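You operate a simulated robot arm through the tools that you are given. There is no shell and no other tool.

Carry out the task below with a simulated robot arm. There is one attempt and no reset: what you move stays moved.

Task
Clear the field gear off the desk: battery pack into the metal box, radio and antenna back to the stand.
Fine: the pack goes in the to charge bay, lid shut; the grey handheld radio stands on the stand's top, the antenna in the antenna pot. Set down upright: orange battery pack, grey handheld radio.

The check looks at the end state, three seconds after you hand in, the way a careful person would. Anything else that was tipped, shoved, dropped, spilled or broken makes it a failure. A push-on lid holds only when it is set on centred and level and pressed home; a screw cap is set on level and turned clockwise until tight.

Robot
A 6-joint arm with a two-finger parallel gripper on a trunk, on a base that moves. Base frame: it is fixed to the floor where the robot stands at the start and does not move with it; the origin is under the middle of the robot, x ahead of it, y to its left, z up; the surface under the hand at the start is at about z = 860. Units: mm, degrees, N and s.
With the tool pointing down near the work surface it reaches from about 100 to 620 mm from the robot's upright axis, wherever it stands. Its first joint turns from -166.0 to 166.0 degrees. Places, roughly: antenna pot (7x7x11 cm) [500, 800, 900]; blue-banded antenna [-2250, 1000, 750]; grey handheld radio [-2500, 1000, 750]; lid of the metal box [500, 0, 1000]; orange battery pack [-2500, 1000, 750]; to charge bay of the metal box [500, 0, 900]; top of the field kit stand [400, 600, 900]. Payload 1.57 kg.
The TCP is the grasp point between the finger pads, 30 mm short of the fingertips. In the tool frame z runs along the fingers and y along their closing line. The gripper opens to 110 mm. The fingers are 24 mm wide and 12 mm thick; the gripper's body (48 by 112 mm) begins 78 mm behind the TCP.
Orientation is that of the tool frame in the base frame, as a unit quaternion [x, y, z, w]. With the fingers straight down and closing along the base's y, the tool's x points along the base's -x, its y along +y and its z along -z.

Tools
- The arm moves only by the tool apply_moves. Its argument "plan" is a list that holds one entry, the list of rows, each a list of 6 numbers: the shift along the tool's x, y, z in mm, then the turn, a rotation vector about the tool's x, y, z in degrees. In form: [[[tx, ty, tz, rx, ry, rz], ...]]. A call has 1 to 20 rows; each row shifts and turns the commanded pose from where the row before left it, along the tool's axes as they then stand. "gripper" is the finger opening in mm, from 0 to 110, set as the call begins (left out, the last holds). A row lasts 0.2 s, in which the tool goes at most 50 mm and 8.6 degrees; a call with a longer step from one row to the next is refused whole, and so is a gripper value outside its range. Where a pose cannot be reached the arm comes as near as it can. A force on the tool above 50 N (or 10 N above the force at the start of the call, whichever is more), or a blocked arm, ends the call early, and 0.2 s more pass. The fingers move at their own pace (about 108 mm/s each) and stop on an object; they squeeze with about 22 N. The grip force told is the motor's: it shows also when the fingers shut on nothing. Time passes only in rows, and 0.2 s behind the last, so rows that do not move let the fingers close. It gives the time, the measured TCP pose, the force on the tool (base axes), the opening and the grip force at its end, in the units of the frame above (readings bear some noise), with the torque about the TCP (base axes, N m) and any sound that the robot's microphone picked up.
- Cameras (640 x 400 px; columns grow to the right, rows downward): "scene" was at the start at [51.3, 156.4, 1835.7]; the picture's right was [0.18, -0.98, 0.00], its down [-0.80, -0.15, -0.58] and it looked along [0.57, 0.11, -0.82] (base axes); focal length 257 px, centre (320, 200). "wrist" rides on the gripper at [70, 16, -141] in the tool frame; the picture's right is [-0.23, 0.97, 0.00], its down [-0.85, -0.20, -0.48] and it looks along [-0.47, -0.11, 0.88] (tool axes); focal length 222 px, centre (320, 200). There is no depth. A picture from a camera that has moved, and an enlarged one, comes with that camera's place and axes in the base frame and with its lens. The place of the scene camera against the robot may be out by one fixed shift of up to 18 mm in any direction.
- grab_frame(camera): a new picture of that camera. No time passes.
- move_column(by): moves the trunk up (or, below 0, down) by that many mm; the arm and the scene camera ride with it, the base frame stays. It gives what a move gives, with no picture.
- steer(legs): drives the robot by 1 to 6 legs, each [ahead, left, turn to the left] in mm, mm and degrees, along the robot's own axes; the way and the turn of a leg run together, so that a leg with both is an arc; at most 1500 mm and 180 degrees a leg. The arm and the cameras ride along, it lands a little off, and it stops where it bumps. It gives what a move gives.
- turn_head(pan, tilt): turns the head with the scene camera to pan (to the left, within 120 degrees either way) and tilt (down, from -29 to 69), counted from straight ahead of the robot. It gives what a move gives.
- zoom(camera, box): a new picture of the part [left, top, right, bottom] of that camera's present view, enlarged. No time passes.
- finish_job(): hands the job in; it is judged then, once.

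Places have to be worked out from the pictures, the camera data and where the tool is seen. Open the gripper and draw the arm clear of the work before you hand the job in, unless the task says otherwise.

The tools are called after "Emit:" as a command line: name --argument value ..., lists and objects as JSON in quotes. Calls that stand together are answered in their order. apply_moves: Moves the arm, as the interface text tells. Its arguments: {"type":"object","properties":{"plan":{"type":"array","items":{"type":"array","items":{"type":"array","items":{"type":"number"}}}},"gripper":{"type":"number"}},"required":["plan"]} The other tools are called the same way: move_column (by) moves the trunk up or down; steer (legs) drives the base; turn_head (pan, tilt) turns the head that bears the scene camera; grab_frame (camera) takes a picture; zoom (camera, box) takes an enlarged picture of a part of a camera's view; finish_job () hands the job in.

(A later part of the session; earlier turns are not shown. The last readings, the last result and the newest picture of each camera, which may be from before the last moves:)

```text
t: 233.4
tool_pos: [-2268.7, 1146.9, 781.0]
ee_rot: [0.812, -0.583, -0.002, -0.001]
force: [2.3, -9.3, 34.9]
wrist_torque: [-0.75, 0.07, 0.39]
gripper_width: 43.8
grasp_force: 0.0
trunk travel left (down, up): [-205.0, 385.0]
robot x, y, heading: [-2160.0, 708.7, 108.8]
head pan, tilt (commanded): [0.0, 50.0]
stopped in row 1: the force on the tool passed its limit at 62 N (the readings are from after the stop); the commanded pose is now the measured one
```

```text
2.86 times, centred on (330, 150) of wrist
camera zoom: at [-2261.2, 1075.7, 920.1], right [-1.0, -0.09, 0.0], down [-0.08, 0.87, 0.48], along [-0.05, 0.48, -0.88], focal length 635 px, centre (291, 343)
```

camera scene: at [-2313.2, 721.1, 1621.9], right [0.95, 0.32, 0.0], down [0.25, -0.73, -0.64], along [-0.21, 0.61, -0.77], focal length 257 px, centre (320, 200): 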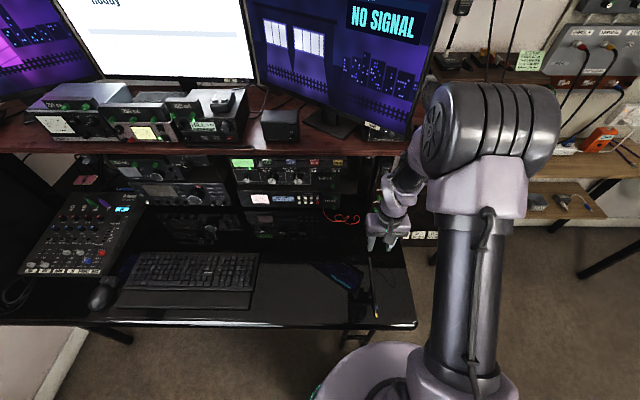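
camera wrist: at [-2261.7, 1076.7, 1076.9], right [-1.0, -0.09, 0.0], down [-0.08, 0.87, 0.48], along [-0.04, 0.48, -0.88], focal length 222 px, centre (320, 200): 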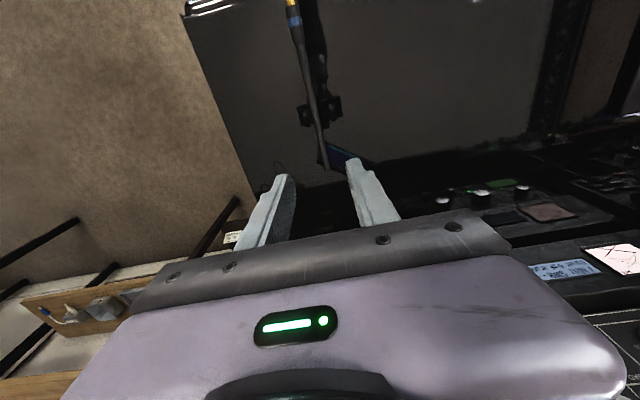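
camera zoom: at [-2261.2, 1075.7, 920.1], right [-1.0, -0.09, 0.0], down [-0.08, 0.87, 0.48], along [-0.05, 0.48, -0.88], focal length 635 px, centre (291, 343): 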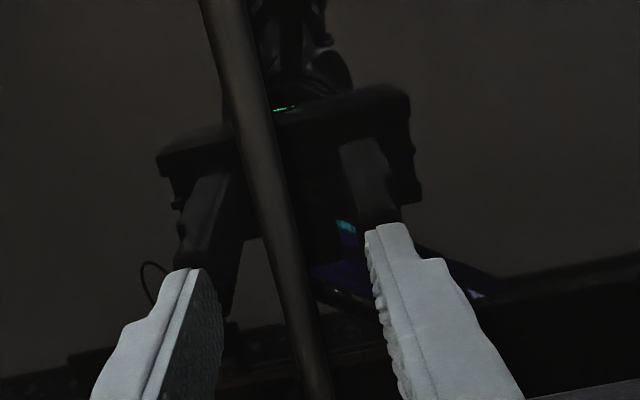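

The desk contact is at TCP z≈780, so the fingertips do reach the surface; the 1.9 mm reading may be a real hold low on the fingertips. I back off 1 mm, close again and test with a small lift.

Emit:
apply_moves --plan '[[[0, 0, -1, 0, 0, 0], [0, 0, 0, 0, 0, 0]]]'

Emit:
apply_moves --plan '[[[0, 0, 0, 0, 0, 0], [0, 0, 0, 0, 0, 0], [0, 0, 0, 0, 0, 0]]]' --gripper 0

Emit:
zoom --camera "scene" --box '[340, 240, 420, 310]'

```text
t: 234.0
tool_pos: [-2270.1, 1146.9, 781.1]
ee_rot: [0.811, -0.585, -0.001, -0.001]
force: [2.8, -10.5, 26.1]
wrist_torque: [-0.64, -0.04, 0.17]
gripper_width: 43.9
grasp_force: 0.0
trunk travel left (down, up): [-205.0, 385.0]
robot x, y, heading: [-2164.8, 708.4, 108.8]
head pan, tilt (commanded): [0.0, 50.0]
```

```text
t: 234.8
tool_pos: [-2271.6, 1149.1, 781.0]
ee_rot: [0.812, -0.583, -0.002, -0.003]
force: [-20.8, 0.9, 27.7]
wrist_torque: [-0.28, 0.7, -0.4]
gripper_width: 4.7
grasp_force: 22.1
trunk travel left (down, up): [-205.0, 385.0]
robot x, y, heading: [-2167.6, 708.9, 109.0]
head pan, tilt (commanded): [0.0, 50.0]
```

```text
5.71 times, centred on (380, 275) of scene
camera zoom: at [-2315.0, 719.4, 1621.7], right [0.95, 0.32, 0.0], down [0.25, -0.72, -0.64], along [-0.21, 0.61, -0.77], focal length 1469 px, centre (-23, -229)
```

zoom: 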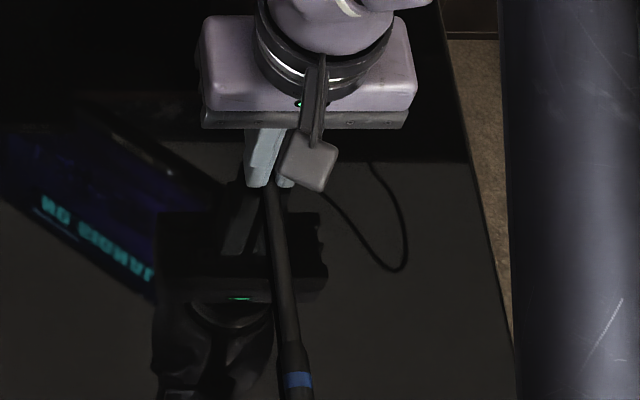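

Width now reads 4.7 mm with the tips on the desk; I lift gently ~10 mm to see if the rod comes along.

Emit:
apply_moves --plan '[[[0, 0, -2, 0, 0, 0], [0, 0, -2, 0, 0, 0], [0, 0, -3, 0, 0, 0], [0, 0, -4, 0, 0, 0], [0, 0, -4, 0, 0, 0], [0, 0, 0, 0, 0, 0]]]'

Emit:
zoom --camera "scene" --box '[340, 240, 420, 310]'

Emit:
zoom --camera "wrist" --box '[240, 80, 420, 220]'

```text
t: 236.2
tool_pos: [-2268.8, 1149.3, 792.8]
ee_rot: [0.812, -0.583, -0.001, 0.0]
force: [0.2, -0.5, -0.4]
wrist_torque: [0.02, 0.05, 0.0]
gripper_width: 8.7
grasp_force: 21.8
trunk travel left (down, up): [-205.0, 385.0]
robot x, y, heading: [-2164.1, 711.9, 108.6]
head pan, tilt (commanded): [0.0, 50.0]
```

```text
5.71 times, centred on (380, 275) of scene
camera zoom: at [-2313.2, 721.3, 1621.8], right [0.95, 0.32, 0.0], down [0.25, -0.73, -0.64], along [-0.21, 0.61, -0.77], focal length 1469 px, centre (-23, -229)
```

zoom: 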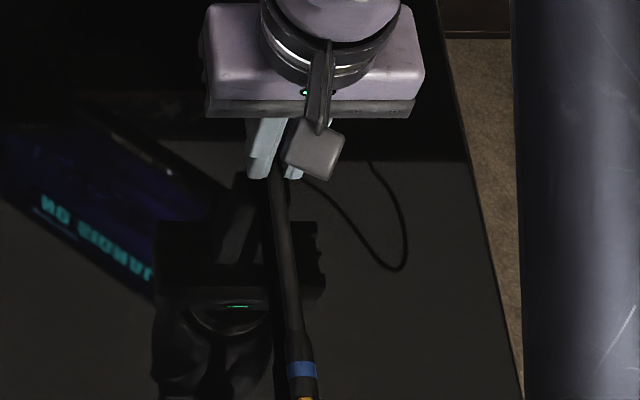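

```text
2.86 times, centred on (330, 150) of wrist
camera zoom: at [-2261.7, 1077.9, 934.2], right [-1.0, -0.09, 0.0], down [-0.08, 0.87, 0.48], along [-0.05, 0.48, -0.88], focal length 635 px, centre (291, 343)
```

zoom: 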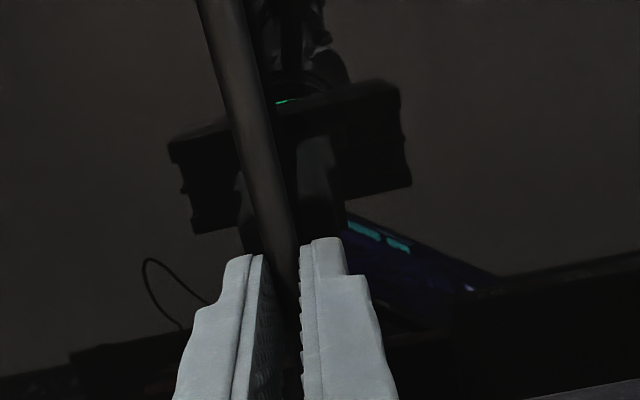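

Now the width reads 8.7 mm and the rod has come up with the fingers. I lift further and verify the hold.

Emit:
apply_moves --plan '[[[0, 0, -10, 0, 0, 0], [0, 0, -15, 0, 0, 0], [0, 0, -20, 0, 0, 0], [0, 0, -20, 0, 0, 0], [0, 0, -20, 0, 0, 0], [0, 0, 0, 0, 0, 0]]]'

Emit:
zoom --camera "scene" --box '[320, 220, 430, 330]'

Emit:
grab_frame --camera "wrist"

```text
t: 237.6
tool_pos: [-2269.2, 1148.2, 879.3]
ee_rot: [0.812, -0.583, -0.001, -0.001]
force: [0.2, 0.3, -0.6]
wrist_torque: [0.0, 0.01, -0.03]
gripper_width: 8.5
grasp_force: 22.0
trunk travel left (down, up): [-205.0, 385.0]
robot x, y, heading: [-2162.4, 710.0, 108.5]
head pan, tilt (commanded): [0.0, 50.0]
```

```text
3.64 times, centred on (375, 275) of scene
camera zoom: at [-2313.2, 721.4, 1621.8], right [0.95, 0.32, 0.0], down [0.25, -0.73, -0.64], along [-0.21, 0.61, -0.77], focal length 935 px, centre (120, -73)
```

zoom: 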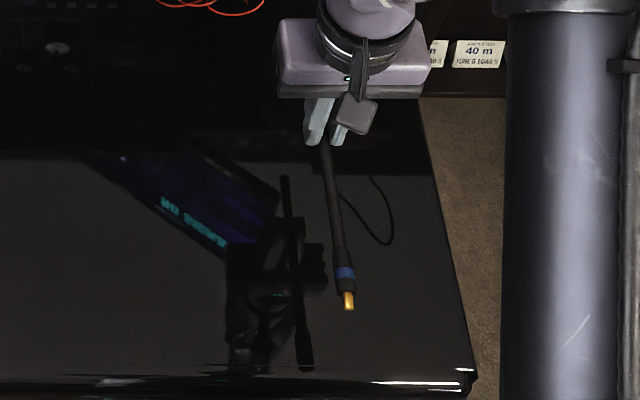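

```text
taken
camera wrist: at [-2261.8, 1077.5, 1019.0], right [-1.0, -0.09, 0.0], down [-0.08, 0.87, 0.48], along [-0.05, 0.48, -0.88], focal length 222 px, centre (320, 200)
```

wrist: 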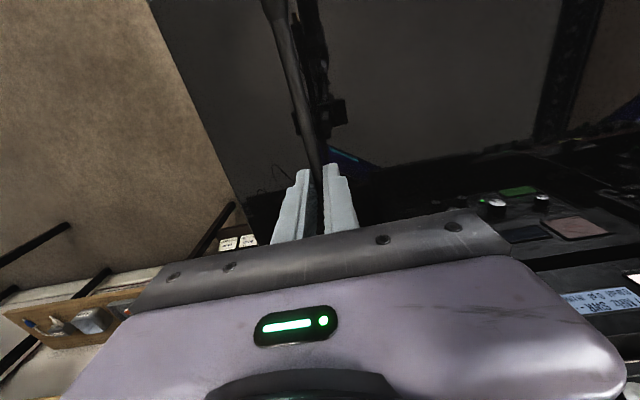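

The antenna is firmly held (8.5 mm, ~60 g), gold end toward me. I raise the trunk, back off, turn and drive to a stand-off in front of the bench's left part, clear of the mat.

Emit:
move_column --by 250

Emit:
steer --legs '[[-300, 0, 0], [0, 0, -90.1], [712, -214, 0], [711, -214, 0]]'

Emit:
turn_head --pan 0 --tilt 45

Emit:
grab_frame --camera "scene"

Emit:
grab_frame --camera "wrist"

```text
t: 240.2
tool_pos: [-2268.5, 1148.3, 1128.9]
ee_rot: [0.812, -0.583, -0.001, 0.0]
force: [-0.4, 0.0, -1.0]
wrist_torque: [0.0, 0.0, 0.0]
gripper_width: 8.6
grasp_force: 21.7
trunk travel left (down, up): [-455.0, 135.0]
robot x, y, heading: [-2161.2, 709.9, 108.7]
head pan, tilt (commanded): [0.0, 50.0]
```

```text
t: 253.3
tool_pos: [-152.3, 566.3, 1128.3]
ee_rot: [-0.16, 0.987, 0.0, 0.0]
force: [0.3, -0.1, -0.8]
wrist_torque: [-0.03, -0.02, -0.01]
gripper_width: 8.4
grasp_force: 22.0
trunk travel left (down, up): [-455.0, 135.0]
robot x, y, heading: [-591.8, 463.8, 18.5]
head pan, tilt (commanded): [0.0, 50.0]
```

```text
t: 254.0
tool_pos: [-151.7, 567.0, 1128.4]
ee_rot: [-0.159, 0.987, -0.001, 0.001]
force: [0.2, 0.0, -0.4]
wrist_torque: [-0.01, -0.04, 0.01]
gripper_width: 8.6
grasp_force: 22.2
trunk travel left (down, up): [-455.0, 135.0]
robot x, y, heading: [-593.1, 465.3, 18.5]
head pan, tilt (commanded): [0.0, 45.0]
```

```text
taken
camera scene: at [-577.7, 618.4, 1878.7], right [0.32, -0.95, 0.0], down [-0.67, -0.22, -0.71], along [0.67, 0.22, -0.71], focal length 257 px, centre (320, 200)
```

scene: 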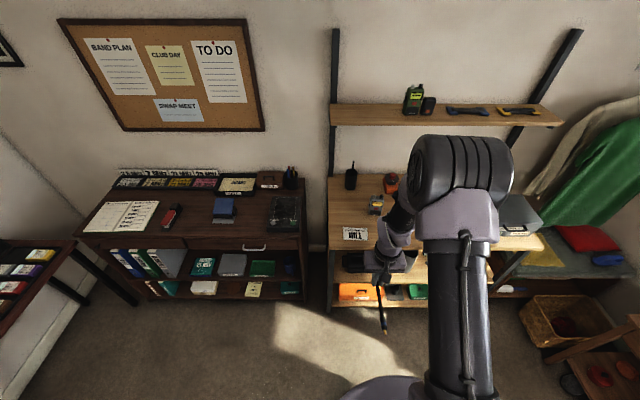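

```text
taken
camera wrist: at [-222.8, 561.4, 1268.8], right [-0.09, 1.0, 0.0], down [0.87, 0.08, 0.48], along [0.48, 0.04, -0.88], focal length 222 px, centre (320, 200)
```

wrist: 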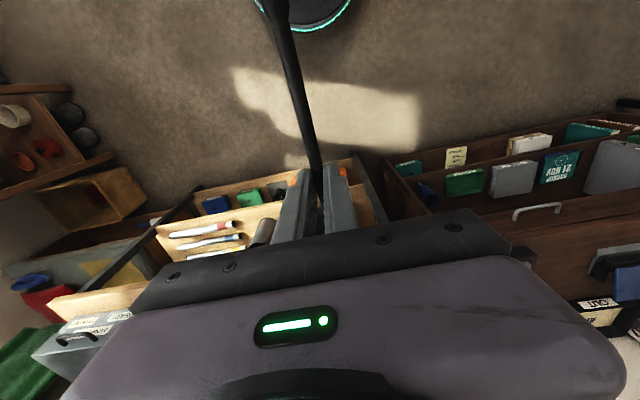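

Antenna is still firmly held. I zoom in on the pot and shelf to measure their positions before setting up the insertion.

Emit:
zoom --camera "scene" --box '[310, 90, 450, 260]'

Emit:
zoom --camera "scene" --box '[360, 220, 440, 350]'

```text
2.35 times, centred on (380, 175) of scene
camera zoom: at [-577.7, 618.4, 1878.7], right [0.32, -0.95, 0.0], down [-0.67, -0.22, -0.71], along [0.67, 0.22, -0.71], focal length 605 px, centre (179, 259)
```

zoom: 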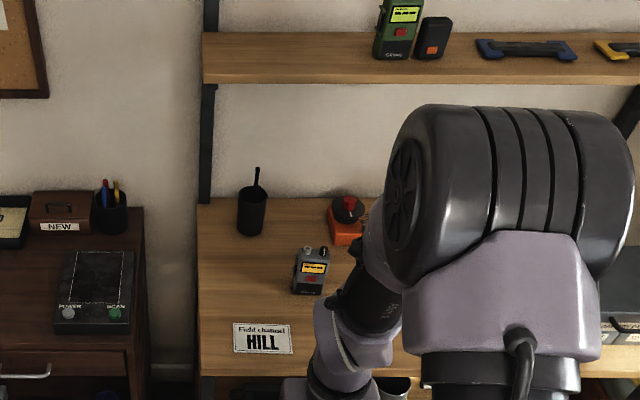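

```text
3.08 times, centred on (400, 285) of scene
camera zoom: at [-577.7, 618.4, 1878.7], right [0.32, -0.95, 0.0], down [-0.67, -0.22, -0.71], along [0.67, 0.22, -0.71], focal length 791 px, centre (74, -62)
```

zoom: 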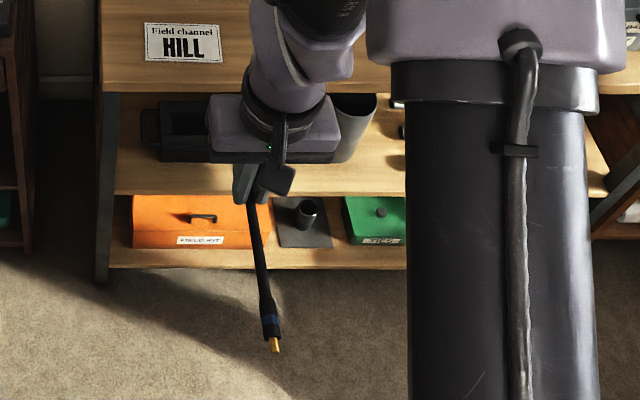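

The pot is at ≈(549,811), rim z≈970, with a short rod already in it leaning right. I zoom in closely on the pot.

Emit:
zoom --camera "scene" --box '[335, 150, 371, 195]'

```text
8.89 times, centred on (353, 172) of scene
camera zoom: at [-577.7, 618.4, 1878.7], right [0.32, -0.95, 0.0], down [-0.67, -0.22, -0.71], along [0.67, 0.22, -0.71], focal length 2286 px, centre (27, 444)
```

zoom: 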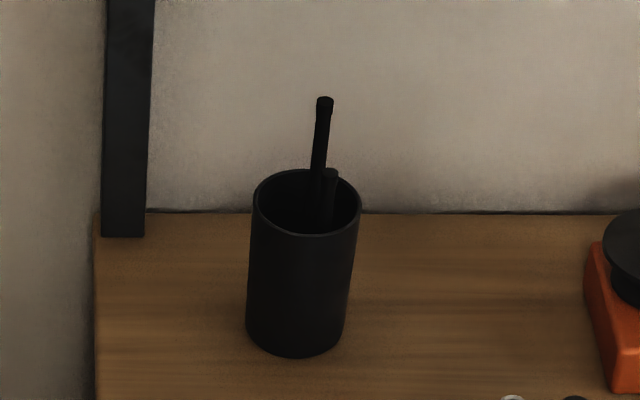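

Pot centre ≈(544,807), radius 35; two rods lean to its back-right, so I will aim for its left-front. First, well in front of the bench, I extend forward and tilt the tool to horizontal so the antenna hangs vertical, gold end down.

Emit:
apply_moves --plan '[[[-27.5, 0, 0, 0, 0, 0], [-27.5, 0, 0, 0, 0, 0], [-27.5, 0, 0, 0, 0, 0], [-27.5, 0, 0, 0, 0, 0], [-12.7, 0, 0, 0, -8.2, 0], [-12.6, 0, 1.8, 0, -8.2, 0], [-12.2, 0, 3.6, 0, -8.2, 0], [-11.5, 0, 5.3, 0, -8.2, 0], [0, 0, 0, 0, 0, 0]]]'

Emit:
grab_frame --camera "scene"

```text
t: 256.0
tool_pos: [-13.3, 615.1, 1129.4]
ee_rot: [-0.157, 0.968, 0.036, 0.194]
force: [0.2, 0.2, -0.4]
wrist_torque: [0.02, -0.05, -0.01]
gripper_width: 8.3
grasp_force: 22.2
out of reach, approached as far as the arm can: row 7, 8
trunk travel left (down, up): [-455.0, 135.0]
robot x, y, heading: [-593.0, 462.7, 18.5]
head pan, tilt (commanded): [0.0, 45.0]
```

```text
taken
camera scene: at [-577.8, 618.3, 1878.7], right [0.32, -0.95, 0.0], down [-0.67, -0.22, -0.71], along [0.67, 0.22, -0.71], focal length 257 px, centre (320, 200)
```

scene: 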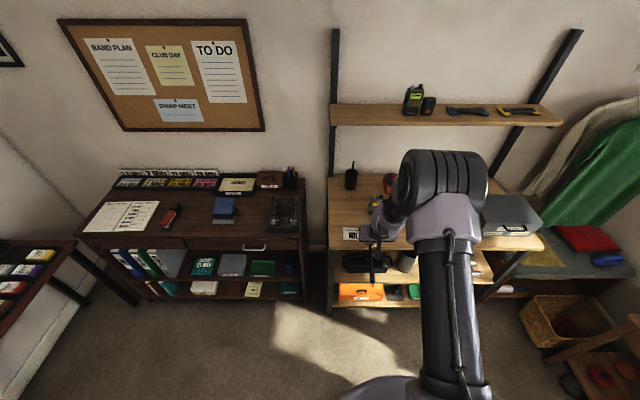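

Two rows hit an IK limit near a wrist alignment; the tool is now at ~23° tilt. I continue the tilt from here with forward motion and see whether it passes.

Emit:
apply_moves --plan '[[[-11.5, 0, 5.0, 0, -8.2, 0], [-10.7, 0, 6.5, 0, -8.2, 0], [-9.6, 0, 8.0, 0, -8.2, 0], [-8.3, 0, 9.4, 0, -8.2, 0], [0, 0, 0, 0, 0, 0]]]'

Emit:
grab_frame --camera "scene"

```text
t: 257.2
tool_pos: [-5.7, 636.4, 1121.1]
ee_rot: [-0.154, 0.94, 0.084, 0.293]
force: [1.0, -0.4, 0.5]
wrist_torque: [0.0, -0.05, 0.01]
gripper_width: 8.7
grasp_force: 22.5
out of reach, approached as far as the arm can: row 1, 2, 3
trunk travel left (down, up): [-455.0, 135.0]
robot x, y, heading: [-589.2, 462.2, 18.5]
head pan, tilt (commanded): [0.0, 45.0]
```

```text
taken
camera scene: at [-577.9, 618.3, 1878.7], right [0.32, -0.95, 0.0], down [-0.67, -0.22, -0.71], along [0.67, 0.22, -0.71], focal length 257 px, centre (320, 200)
```

scene: 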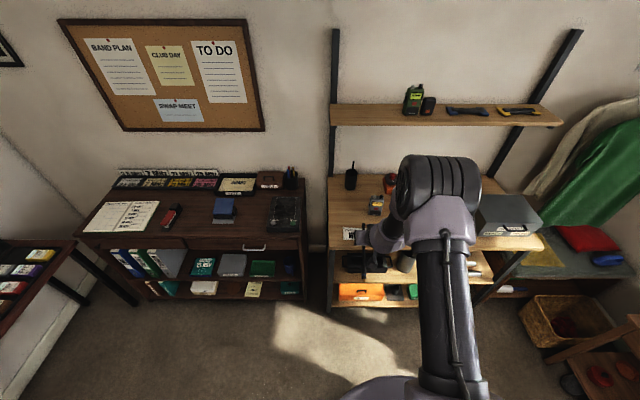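

It is passing the awkward zone (tilt ≈35°, last row fine). I continue tilting with small forward steps.

Emit:
apply_moves --plan '[[[-9.0, 0, 8.0, 0, -8.2, 0], [-8.0, 0, 9.0, 0, -8.2, 0], [-6.5, 0, 10.0, 0, -8.2, 0], [-5.0, 0, 11.0, 0, -8.2, 0], [0, 0, 0, 0, 0, 0]]]'

Emit:
grab_frame --camera "scene"

```text
t: 258.4
tool_pos: [174.7, 628.2, 1149.7]
ee_rot: [-0.127, 0.823, 0.139, 0.536]
force: [-0.3, -0.4, -0.1]
wrist_torque: [-0.01, -0.02, -0.01]
gripper_width: 8.2
grasp_force: 22.2
out of reach, approached as far as the arm can: row 1, 2, 3, 4
trunk travel left (down, up): [-455.0, 135.0]
robot x, y, heading: [-590.1, 459.2, 18.1]
head pan, tilt (commanded): [0.0, 45.0]
```

```text
taken
camera scene: at [-578.9, 618.5, 1878.8], right [0.32, -0.95, 0.0], down [-0.67, -0.22, -0.71], along [0.67, 0.22, -0.71], focal length 257 px, centre (320, 200)
```

scene: 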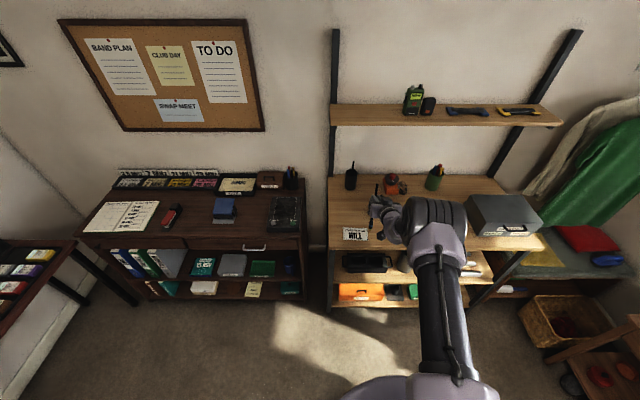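

The arm moved farther forward than asked (IK limits), so I look closely before doing anything else.

Emit:
zoom --camera "scene" --box '[320, 140, 480, 260]'

Emit:
grab_frame --camera "wrist"

```text
3.33 times, centred on (400, 200) of scene
camera zoom: at [-578.9, 618.5, 1878.8], right [0.32, -0.95, 0.0], down [-0.67, -0.22, -0.71], along [0.67, 0.22, -0.71], focal length 857 px, centre (53, 200)
```

zoom: 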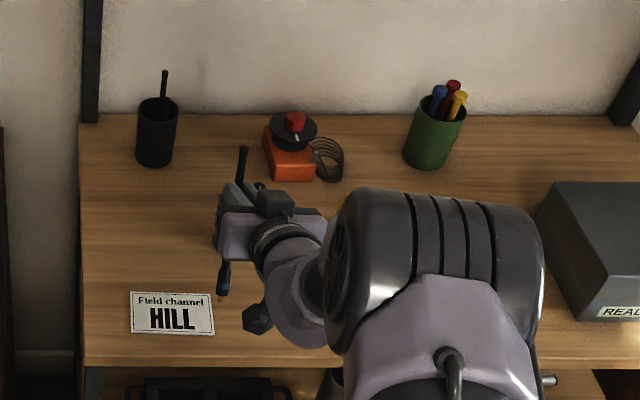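

```text
taken
camera wrist: at [22.6, 588.6, 1140.6], right [-0.26, 0.92, 0.3], down [0.0, -0.31, 0.95], along [0.97, 0.25, 0.08], focal length 222 px, centre (320, 200)
```

wrist: 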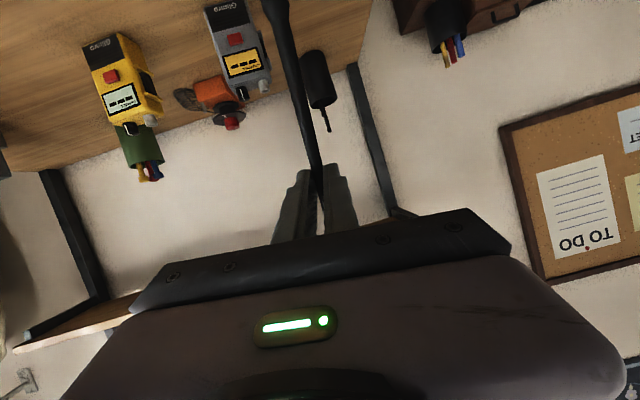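

The tool is now at ~68° tilt with the antenna 23° off vertical; conveniently the wrist camera sees pot and radio ahead. For safety I back the base 250 mm, then try finishing the tilt in small pure rotations.

Emit:
steer --legs '[[-250, 0, 0]]'

Emit:
apply_moves --plan '[[[0, 0, 0, 0, -5, 0], [0, 0, 0, 0, 0, 0]]]'

Emit:
apply_moves --plan '[[[0, 0, 0, 0, -5, 0], [0, 0, 0, 0, 0, 0]]]'

```text
t: 260.2
tool_pos: [-60.0, 549.7, 1150.2]
ee_rot: [-0.127, 0.823, 0.14, 0.536]
force: [0.5, 0.0, -1.1]
wrist_torque: [0.0, -0.03, 0.0]
gripper_width: 8.5
grasp_force: 21.9
trunk travel left (down, up): [-455.0, 135.0]
robot x, y, heading: [-827.5, 388.5, 18.2]
head pan, tilt (commanded): [0.0, 45.0]
```

```text
t: 260.8
tool_pos: [-41.6, 547.7, 1150.3]
ee_rot: [-0.121, 0.799, 0.149, 0.569]
force: [0.1, 0.8, 0.2]
wrist_torque: [0.04, 0.0, 0.0]
gripper_width: 8.4
grasp_force: 22.6
out of reach, approached as far as the arm can: row 1
trunk travel left (down, up): [-455.0, 135.0]
robot x, y, heading: [-827.9, 386.5, 18.4]
head pan, tilt (commanded): [0.0, 45.0]
```

```text
t: 261.4
tool_pos: [-21.1, 545.1, 1148.9]
ee_rot: [-0.114, 0.774, 0.153, 0.604]
force: [0.0, 0.0, -0.2]
wrist_torque: [-0.02, -0.02, -0.04]
gripper_width: 8.4
grasp_force: 22.3
out of reach, approached as far as the arm can: row 1
trunk travel left (down, up): [-455.0, 135.0]
robot x, y, heading: [-824.1, 387.8, 17.9]
head pan, tilt (commanded): [0.0, 45.0]
```

Each rotation pulls the TCP outward but orientation progresses (antenna now 14° off vertical). I continue two more small rotations to get closer to vertical.

Emit:
apply_moves --plan '[[[0, 0, 0, 0, -5, 0], [0, 0, 0, 0, 0, 0]]]'

Emit:
apply_moves --plan '[[[0, 0, 0, 0, -5, 0], [0, 0, 0, 0, 0, 0]]]'

Emit:
grab_frame --camera "scene"

Emit:
grab_frame --camera "wrist"

```text
t: 262.0
tool_pos: [-4.5, 540.0, 1146.3]
ee_rot: [-0.107, 0.746, 0.156, 0.638]
force: [0.4, -0.3, -0.3]
wrist_torque: [-0.02, 0.0, 0.0]
gripper_width: 8.4
grasp_force: 22.3
out of reach, approached as far as the arm can: row 1
trunk travel left (down, up): [-455.0, 135.0]
robot x, y, heading: [-826.6, 384.5, 18.6]
head pan, tilt (commanded): [0.0, 45.0]
```

```text
t: 262.6
tool_pos: [2.3, 540.2, 1144.1]
ee_rot: [-0.101, 0.717, 0.16, 0.671]
force: [-0.2, -0.2, -0.6]
wrist_torque: [0.01, -0.01, -0.01]
gripper_width: 8.6
grasp_force: 22.4
out of reach, approached as far as the arm can: row 1
trunk travel left (down, up): [-455.0, 135.0]
robot x, y, heading: [-827.9, 385.1, 18.4]
head pan, tilt (commanded): [0.0, 45.0]
```

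```text
taken
camera scene: at [-812.3, 540.3, 1878.7], right [0.32, -0.95, 0.0], down [-0.67, -0.22, -0.71], along [0.67, 0.22, -0.71], focal length 257 px, centre (320, 200)
```

scene: 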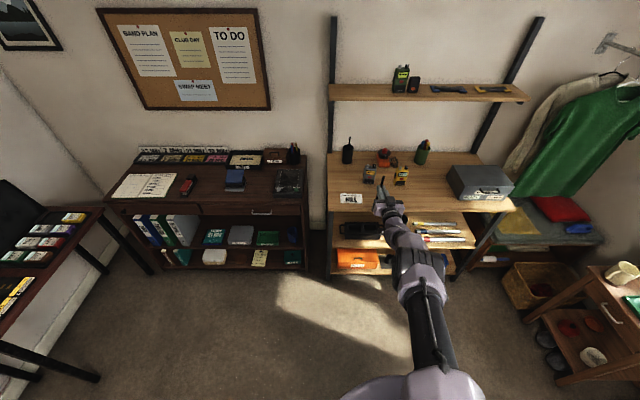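

```text
taken
camera wrist: at [-139.7, 509.2, 1082.3], right [-0.33, 0.89, 0.32], down [-0.3, -0.42, 0.85], along [0.89, 0.19, 0.41], focal length 222 px, centre (320, 200)
```

wrist: 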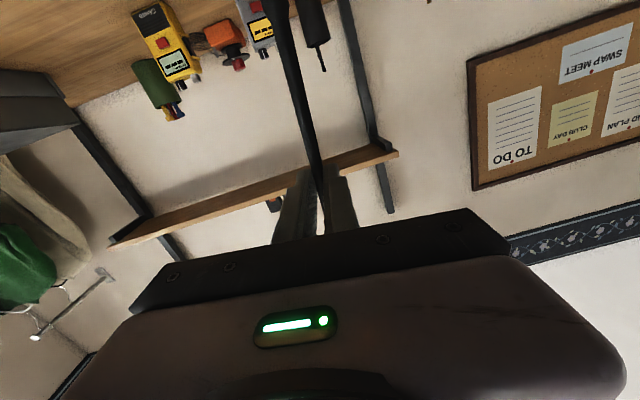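

The antenna is now only ~6° off vertical, lower (gold) end ≈150 mm below the TCP. From here I use trunk and base only: raise 25 mm and drive toward the pot, stopping ~150 mm short.

Emit:
move_column --by 25

Emit:
steer --legs '[[420, 78, 0]]'

Emit:
grab_frame --camera "scene"

Emit:
grab_frame --camera "wrist"

```text
t: 263.3
tool_pos: [2.6, 540.4, 1169.6]
ee_rot: [-0.099, 0.718, 0.159, 0.671]
force: [-0.2, 0.5, -0.8]
wrist_torque: [-0.02, -0.01, 0.02]
gripper_width: 8.5
grasp_force: 21.7
trunk travel left (down, up): [-480.0, 110.0]
robot x, y, heading: [-826.2, 386.0, 18.5]
head pan, tilt (commanded): [0.0, 45.0]
```

```text
t: 265.9
tool_pos: [376.3, 749.0, 1168.0]
ee_rot: [-0.102, 0.717, 0.161, 0.67]
force: [0.9, 0.7, -0.2]
wrist_torque: [0.01, -0.02, -0.01]
gripper_width: 8.7
grasp_force: 21.8
trunk travel left (down, up): [-480.0, 110.0]
robot x, y, heading: [-452.8, 592.7, 18.8]
head pan, tilt (commanded): [0.0, 45.0]
```

```text
taken
camera scene: at [-438.6, 747.5, 1903.7], right [0.32, -0.95, 0.0], down [-0.67, -0.23, -0.71], along [0.67, 0.22, -0.71], focal length 257 px, centre (320, 200)
```

scene: 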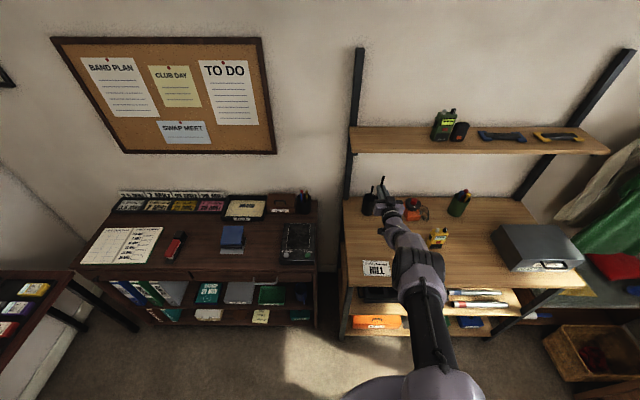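

```text
taken
camera wrist: at [233.7, 717.7, 1107.1], right [-0.33, 0.89, 0.32], down [-0.3, -0.42, 0.86], along [0.89, 0.19, 0.41], focal length 222 px, centre (320, 200)
```

wrist: 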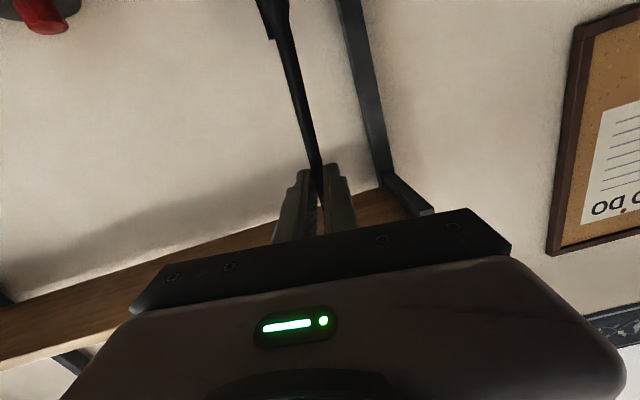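

I zoom on pot, antenna and gripper in the scene view.

Emit:
zoom --camera "scene" --box '[350, 165, 446, 245]'

```text
5.00 times, centred on (398, 205) of scene
camera zoom: at [-438.6, 747.5, 1903.7], right [0.32, -0.95, 0.0], down [-0.67, -0.23, -0.71], along [0.67, 0.22, -0.71], focal length 1286 px, centre (-70, 175)
```

zoom: 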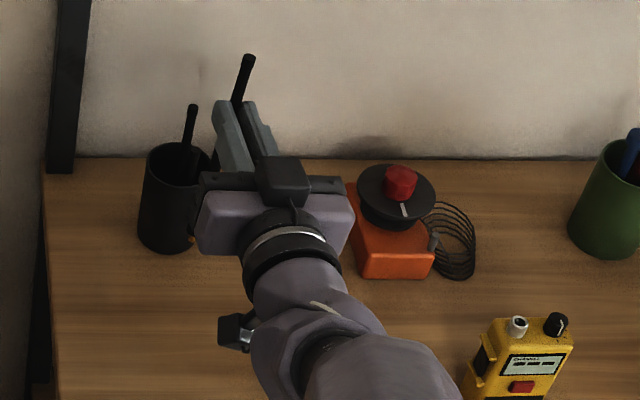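

Pot centre re-measured ≈(542,806.5). I roll the tool −5.4° about its axis to make the antenna upright laterally, then recheck.

Emit:
apply_moves --plan '[[[0, 0, 0, 0, 0, -5.4], [0, 0, 0, 0, 0, 0]]]'

Emit:
zoom --camera "scene" --box '[350, 165, 446, 245]'

Emit:
grab_frame --camera "wrist"

```text
t: 266.5
tool_pos: [383.8, 748.7, 1166.2]
ee_rot: [-0.136, 0.712, 0.129, 0.677]
force: [1.0, 0.4, 0.5]
wrist_torque: [0.04, 0.0, -0.01]
gripper_width: 8.5
grasp_force: 22.1
out of reach, approached as far as the arm can: row 1
trunk travel left (down, up): [-480.0, 110.0]
robot x, y, heading: [-452.0, 593.7, 18.8]
head pan, tilt (commanded): [0.0, 45.0]
```

```text
5.00 times, centred on (398, 205) of scene
camera zoom: at [-439.0, 747.3, 1903.7], right [0.32, -0.95, 0.0], down [-0.67, -0.23, -0.71], along [0.67, 0.22, -0.71], focal length 1286 px, centre (-70, 175)
```

zoom: 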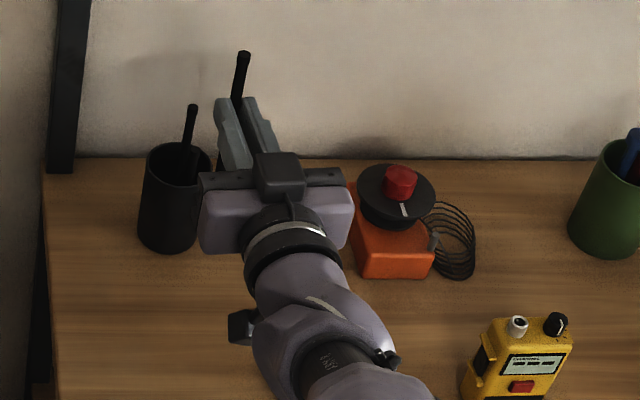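

```text
taken
camera wrist: at [243.6, 711.1, 1102.3], right [-0.35, 0.91, 0.23], down [-0.33, -0.35, 0.88], along [0.88, 0.23, 0.42], focal length 222 px, centre (320, 200)
```

wrist: 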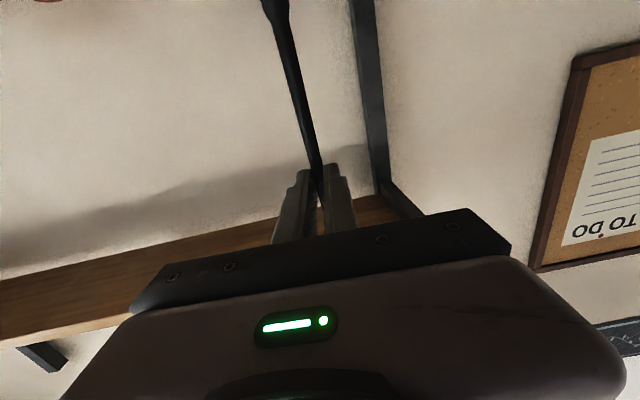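

The antenna is now vertical within ~3°. Target: lower end ~14 mm left of the pot centre, away from the two rods. I drive 130 mm closer and check.

Emit:
steer --legs '[[125, 17.5, 0]]'

Emit:
zoom --camera "scene" --box '[330, 165, 440, 265]'

Emit:
grab_frame --camera "wrist"

```text
t: 267.8
tool_pos: [496.4, 806.0, 1164.2]
ee_rot: [-0.135, 0.712, 0.129, 0.677]
force: [0.2, 0.2, 0.3]
wrist_torque: [0.04, -0.01, 0.0]
gripper_width: 8.5
grasp_force: 22.0
trunk travel left (down, up): [-480.0, 110.0]
robot x, y, heading: [-340.9, 645.0, 18.5]
head pan, tilt (commanded): [0.0, 45.0]
```

```text
4.00 times, centred on (385, 215) of scene
camera zoom: at [-325.2, 803.9, 1903.7], right [0.32, -0.95, 0.0], down [-0.67, -0.23, -0.71], along [0.67, 0.22, -0.71], focal length 1029 px, centre (60, 140)
```

zoom: 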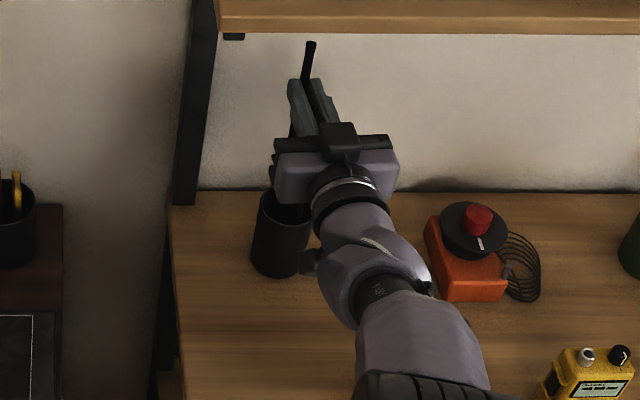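

```text
taken
camera wrist: at [356.9, 767.5, 1101.8], right [-0.35, 0.91, 0.23], down [-0.33, -0.35, 0.88], along [0.88, 0.23, 0.42], focal length 222 px, centre (320, 200)
```

wrist: 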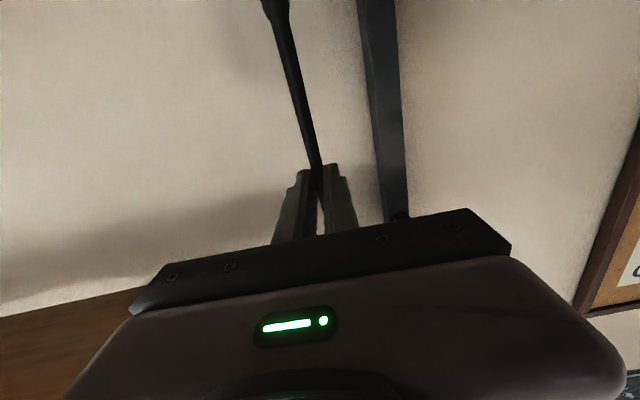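

I zoom closer on the pot below the gripper to compare it with the antenna in the same image.

Emit:
zoom --camera "scene" --box '[380, 200, 420, 240]'

Emit:
zoom --camera "scene" --box '[390, 170, 430, 210]'

```text
10.00 times, centred on (400, 220) of scene
camera zoom: at [-325.2, 803.9, 1903.7], right [0.32, -0.95, 0.0], down [-0.67, -0.23, -0.71], along [0.67, 0.22, -0.71], focal length 2572 px, centre (-480, 0)
```

zoom: 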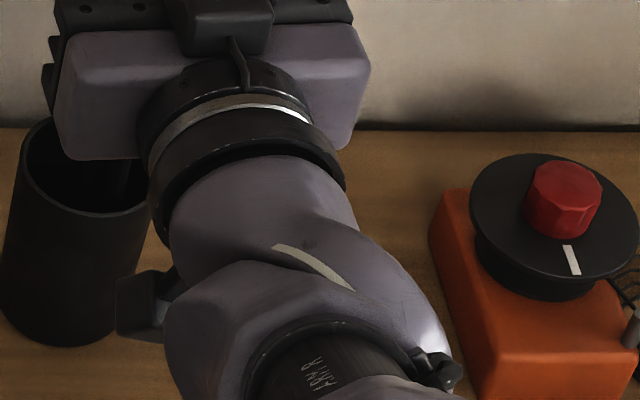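

```text
10.00 times, centred on (410, 190) of scene
camera zoom: at [-325.2, 803.9, 1903.7], right [0.32, -0.95, 0.0], down [-0.67, -0.23, -0.71], along [0.67, 0.22, -0.71], focal length 2572 px, centre (-580, 300)
```

zoom: 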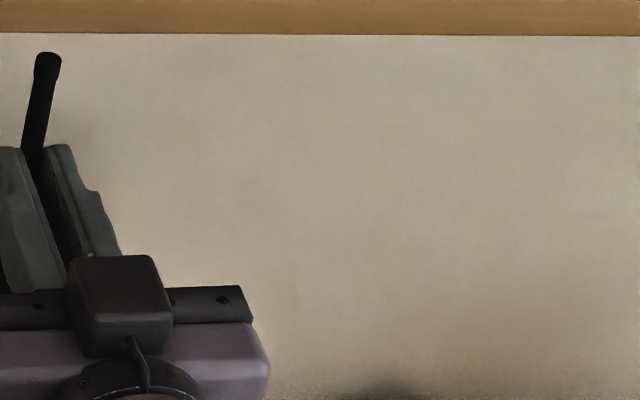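

In the same image frame the pot centre is ≈20 mm right and ≈19 mm ahead of the antenna's grip point. I step 29 mm forward and 7 mm right.

Emit:
steer --legs '[[29, -7, 0]]'

Emit:
zoom --camera "scene" --box '[380, 190, 430, 240]'

Emit:
zoom --camera "scene" --box '[380, 160, 430, 210]'

```text
t: 268.6
tool_pos: [524.7, 807.4, 1165.0]
ee_rot: [-0.136, 0.712, 0.13, 0.676]
force: [1.2, 0.1, 0.3]
wrist_torque: [0.0, -0.01, 0.02]
gripper_width: 8.2
grasp_force: 22.1
trunk travel left (down, up): [-480.0, 110.0]
robot x, y, heading: [-310.6, 650.6, 18.6]
head pan, tilt (commanded): [0.0, 45.0]
```

```text
8.00 times, centred on (405, 215) of scene
camera zoom: at [-296.0, 805.8, 1903.8], right [0.32, -0.95, 0.0], down [-0.67, -0.22, -0.71], along [0.67, 0.23, -0.71], focal length 2057 px, centre (-360, 80)
```

zoom: 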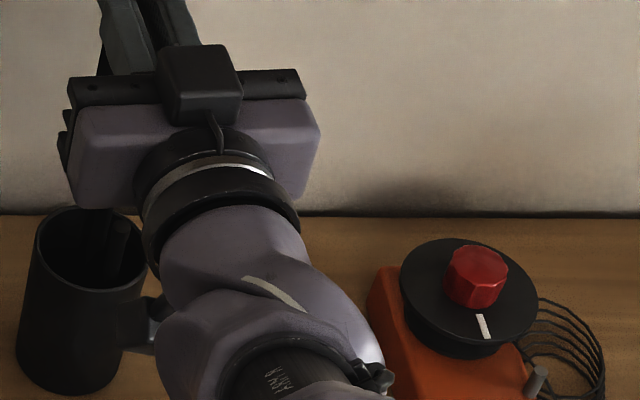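

```text
8.00 times, centred on (405, 185) of scene
camera zoom: at [-296.0, 805.8, 1903.8], right [0.32, -0.95, 0.0], down [-0.67, -0.22, -0.71], along [0.67, 0.23, -0.71], focal length 2057 px, centre (-360, 320)
```

zoom: 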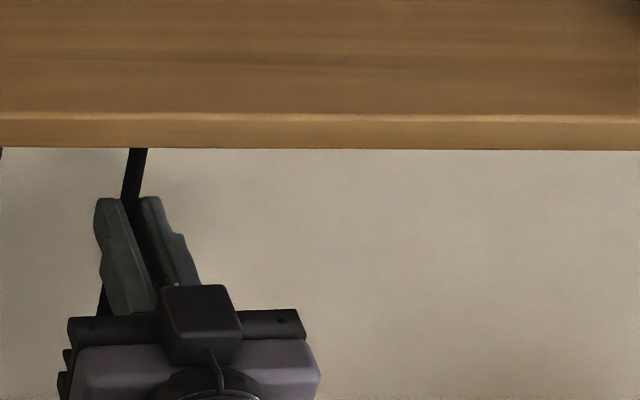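

The antenna's lower part shows left of the gripper; I zoom in on the pot mouth.

Emit:
zoom --camera "scene" --box '[378, 190, 408, 240]'

Emit:
grab_frame --camera "wrist"

```text
8.00 times, centred on (393, 215) of scene
camera zoom: at [-296.0, 805.8, 1903.8], right [0.32, -0.95, 0.0], down [-0.67, -0.22, -0.71], along [0.67, 0.23, -0.71], focal length 2057 px, centre (-264, 80)
```

zoom: 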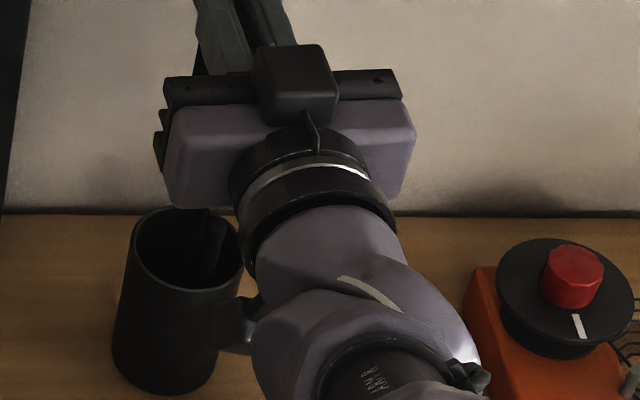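

```text
taken
camera wrist: at [386.1, 769.7, 1101.9], right [-0.35, 0.91, 0.23], down [-0.33, -0.35, 0.88], along [0.88, 0.23, 0.42], focal length 222 px, centre (320, 200)
```

wrist: 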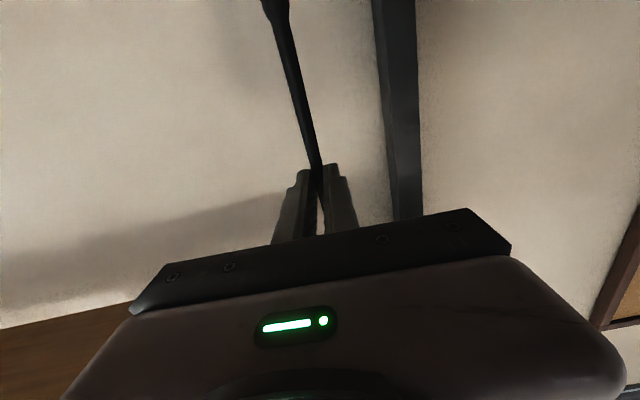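

I zoom the wrist view on the antenna to check its pitch in the fingers.

Emit:
zoom --camera "wrist" --box '[220, 0, 420, 200]'

```text
2.00 times, centred on (320, 100) of wrist
camera zoom: at [386.1, 769.7, 1101.9], right [-0.35, 0.91, 0.23], down [-0.33, -0.35, 0.88], along [0.88, 0.23, 0.42], focal length 444 px, centre (320, 400)
```

zoom: 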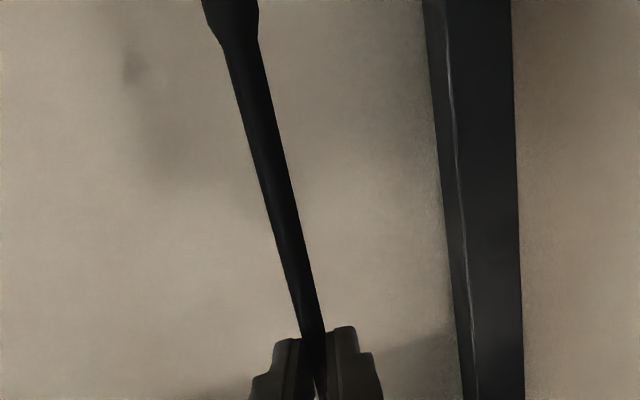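

Working through all views (the camera reads ~16 mm high), the pot centre is ≈(536,802), the antenna's lower end ≈9 mm left and ≈7 mm beyond it, with the rods on the right/back. I step back 7 mm and lower the trunk 45 mm (tip to about rim level), then look.

Emit:
steer --legs '[[-7, 0, 0]]'

Emit:
move_column --by -38

Emit:
zoom --camera "scene" --box '[378, 190, 408, 240]'

Emit:
zoom --camera "scene" --box '[378, 160, 408, 210]'

```text
t: 269.4
tool_pos: [518.3, 805.0, 1166.4]
ee_rot: [-0.135, 0.711, 0.129, 0.678]
force: [-0.4, 0.0, -0.3]
wrist_torque: [0.02, 0.01, 0.0]
gripper_width: 8.9
grasp_force: 22.1
trunk travel left (down, up): [-480.0, 110.0]
robot x, y, heading: [-317.3, 646.1, 18.5]
head pan, tilt (commanded): [0.0, 45.0]
```

```text
t: 270.2
tool_pos: [518.8, 805.8, 1128.2]
ee_rot: [-0.136, 0.712, 0.129, 0.677]
force: [0.0, -0.3, -0.5]
wrist_torque: [0.02, -0.02, -0.01]
gripper_width: 8.5
grasp_force: 22.5
trunk travel left (down, up): [-442.0, 148.0]
robot x, y, heading: [-316.1, 649.2, 18.5]
head pan, tilt (commanded): [0.0, 45.0]
```

```text
8.00 times, centred on (393, 215) of scene
camera zoom: at [-303.4, 803.7, 1865.7], right [0.32, -0.95, 0.0], down [-0.67, -0.23, -0.71], along [0.67, 0.23, -0.71], focal length 2057 px, centre (-264, 80)
```

zoom: 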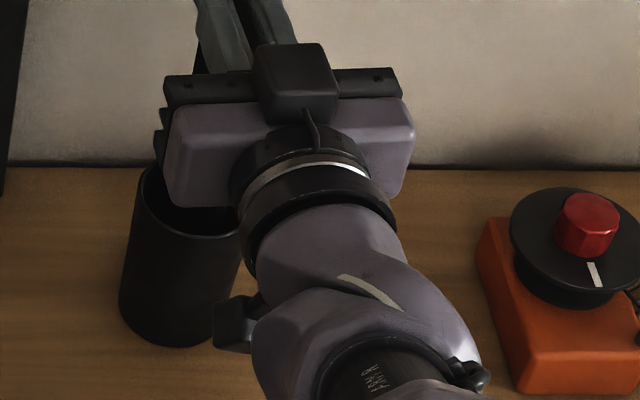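

```text
8.00 times, centred on (393, 185) of scene
camera zoom: at [-303.4, 803.7, 1865.7], right [0.32, -0.95, 0.0], down [-0.67, -0.23, -0.71], along [0.67, 0.23, -0.71], focal length 2057 px, centre (-264, 320)
```

zoom: 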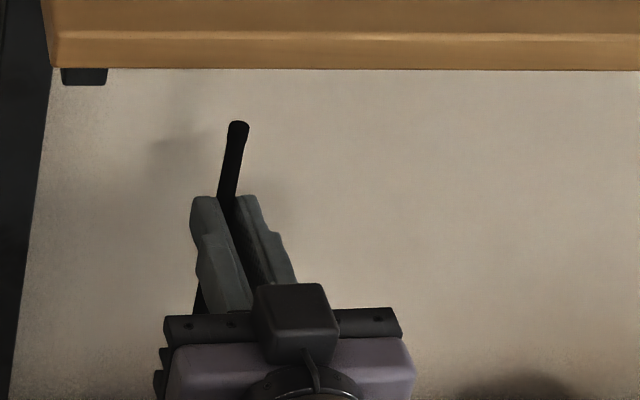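

Tip is now just above the rim, ~11 mm left of centre and centred fore-aft. I lower 30 mm and check for any contact force.

Emit:
move_column --by -15

Emit:
move_column --by -15

Emit:
zoom --camera "scene" --box '[378, 180, 408, 230]'

```text
t: 270.8
tool_pos: [518.6, 805.4, 1112.9]
ee_rot: [-0.135, 0.711, 0.129, 0.678]
force: [0.3, 0.2, 0.9]
wrist_torque: [-0.02, 0.01, -0.01]
gripper_width: 8.4
grasp_force: 21.7
trunk travel left (down, up): [-427.0, 163.0]
robot x, y, heading: [-314.5, 650.6, 18.3]
head pan, tilt (commanded): [0.0, 45.0]
```

```text
t: 271.4
tool_pos: [519.6, 806.1, 1098.0]
ee_rot: [-0.135, 0.711, 0.129, 0.677]
force: [0.2, 0.1, -1.0]
wrist_torque: [0.0, -0.02, -0.02]
gripper_width: 8.5
grasp_force: 21.8
trunk travel left (down, up): [-412.0, 178.0]
robot x, y, heading: [-320.9, 652.6, 18.7]
head pan, tilt (commanded): [0.0, 45.0]
```

```text
8.00 times, centred on (393, 205) of scene
camera zoom: at [-303.7, 803.6, 1835.7], right [0.32, -0.95, 0.0], down [-0.67, -0.23, -0.71], along [0.67, 0.23, -0.71], focal length 2057 px, centre (-264, 160)
```

zoom: 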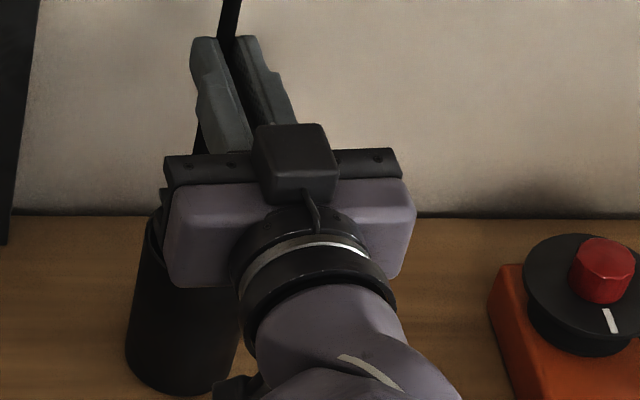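

No contact. I continue lowering in steps.

Emit:
move_column --by -20

Emit:
move_column --by -15

Emit:
grab_frame --camera "scene"

Emit:
grab_frame --camera "wrist"

```text
t: 272.1
tool_pos: [518.3, 804.6, 1078.8]
ee_rot: [-0.136, 0.711, 0.13, 0.678]
force: [-0.4, 0.0, 0.1]
wrist_torque: [0.04, 0.01, 0.0]
gripper_width: 8.6
grasp_force: 21.8
trunk travel left (down, up): [-392.0, 198.0]
robot x, y, heading: [-319.5, 649.8, 18.5]
head pan, tilt (commanded): [0.0, 45.0]
```

```text
t: 272.7
tool_pos: [520.1, 804.8, 1062.7]
ee_rot: [-0.136, 0.712, 0.13, 0.676]
force: [0.2, 0.2, 0.8]
wrist_torque: [0.03, -0.02, 0.02]
gripper_width: 8.5
grasp_force: 21.7
trunk travel left (down, up): [-377.0, 213.0]
robot x, y, heading: [-315.0, 650.5, 18.6]
head pan, tilt (commanded): [0.0, 45.0]
```

```text
taken
camera scene: at [-303.7, 803.6, 1800.7], right [0.32, -0.95, 0.0], down [-0.67, -0.23, -0.71], along [0.67, 0.23, -0.71], focal length 257 px, centre (320, 200)
```

scene: 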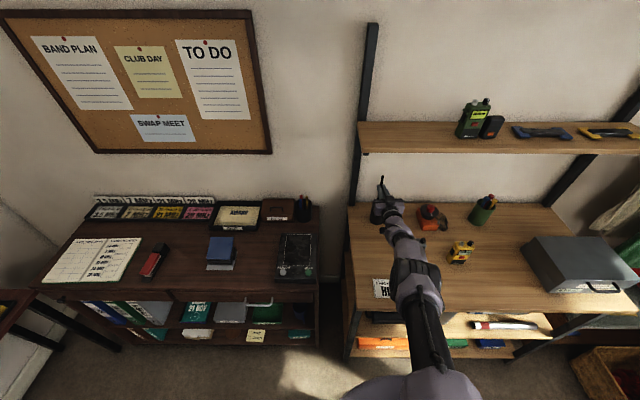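

```text
taken
camera wrist: at [379.0, 767.5, 999.4], right [-0.35, 0.91, 0.23], down [-0.33, -0.35, 0.88], along [0.88, 0.23, 0.42], focal length 222 px, centre (320, 200)
```

wrist: 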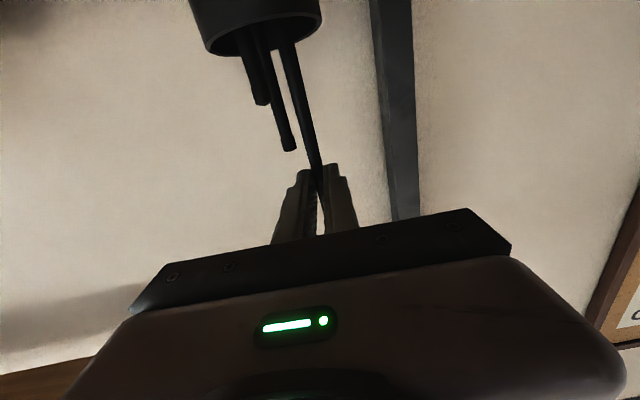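

The wrist camera now shows the antenna inside the pot beside the two rods. I lower a bit more (18 mm), staying above the tall rod's top with the fingers.

Emit:
move_column --by -18

Emit:
grab_frame --camera "wrist"

Emit:
zoom --camera "wrist" --box '[200, 0, 400, 200]'

```text
t: 273.4
tool_pos: [519.2, 805.2, 1047.2]
ee_rot: [-0.136, 0.711, 0.13, 0.678]
force: [-0.4, -0.1, 7.0]
wrist_torque: [-0.01, -0.21, 0.0]
gripper_width: 8.4
grasp_force: 21.6
trunk travel left (down, up): [-359.0, 231.0]
robot x, y, heading: [-317.2, 646.1, 18.6]
head pan, tilt (commanded): [0.0, 45.0]
```

```text
taken
camera wrist: at [379.0, 767.6, 982.5], right [-0.35, 0.91, 0.23], down [-0.33, -0.35, 0.88], along [0.88, 0.23, 0.42], focal length 222 px, centre (320, 200)
```

wrist: 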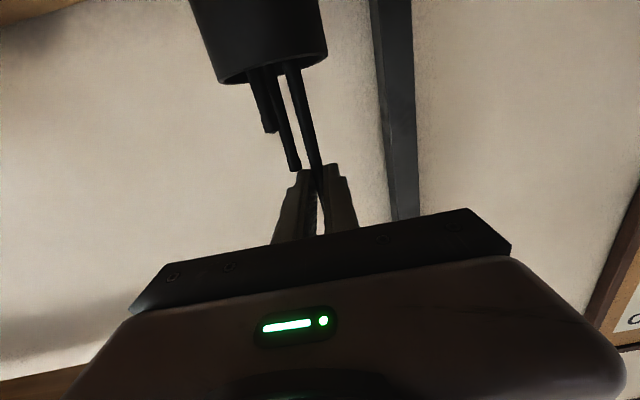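

```text
2.00 times, centred on (300, 100) of wrist
camera zoom: at [379.0, 767.6, 982.5], right [-0.35, 0.91, 0.23], down [-0.33, -0.35, 0.88], along [0.88, 0.23, 0.42], focal length 444 px, centre (360, 400)
```

zoom: 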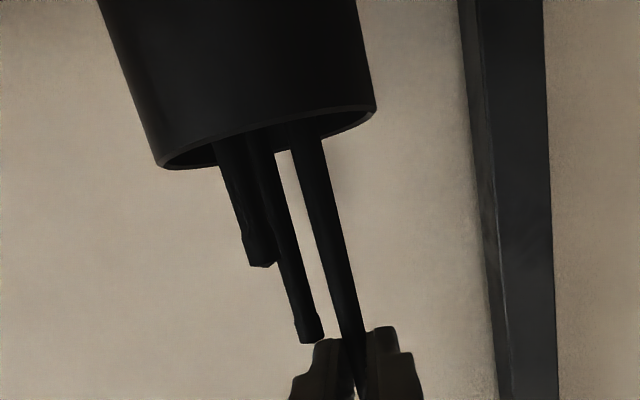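

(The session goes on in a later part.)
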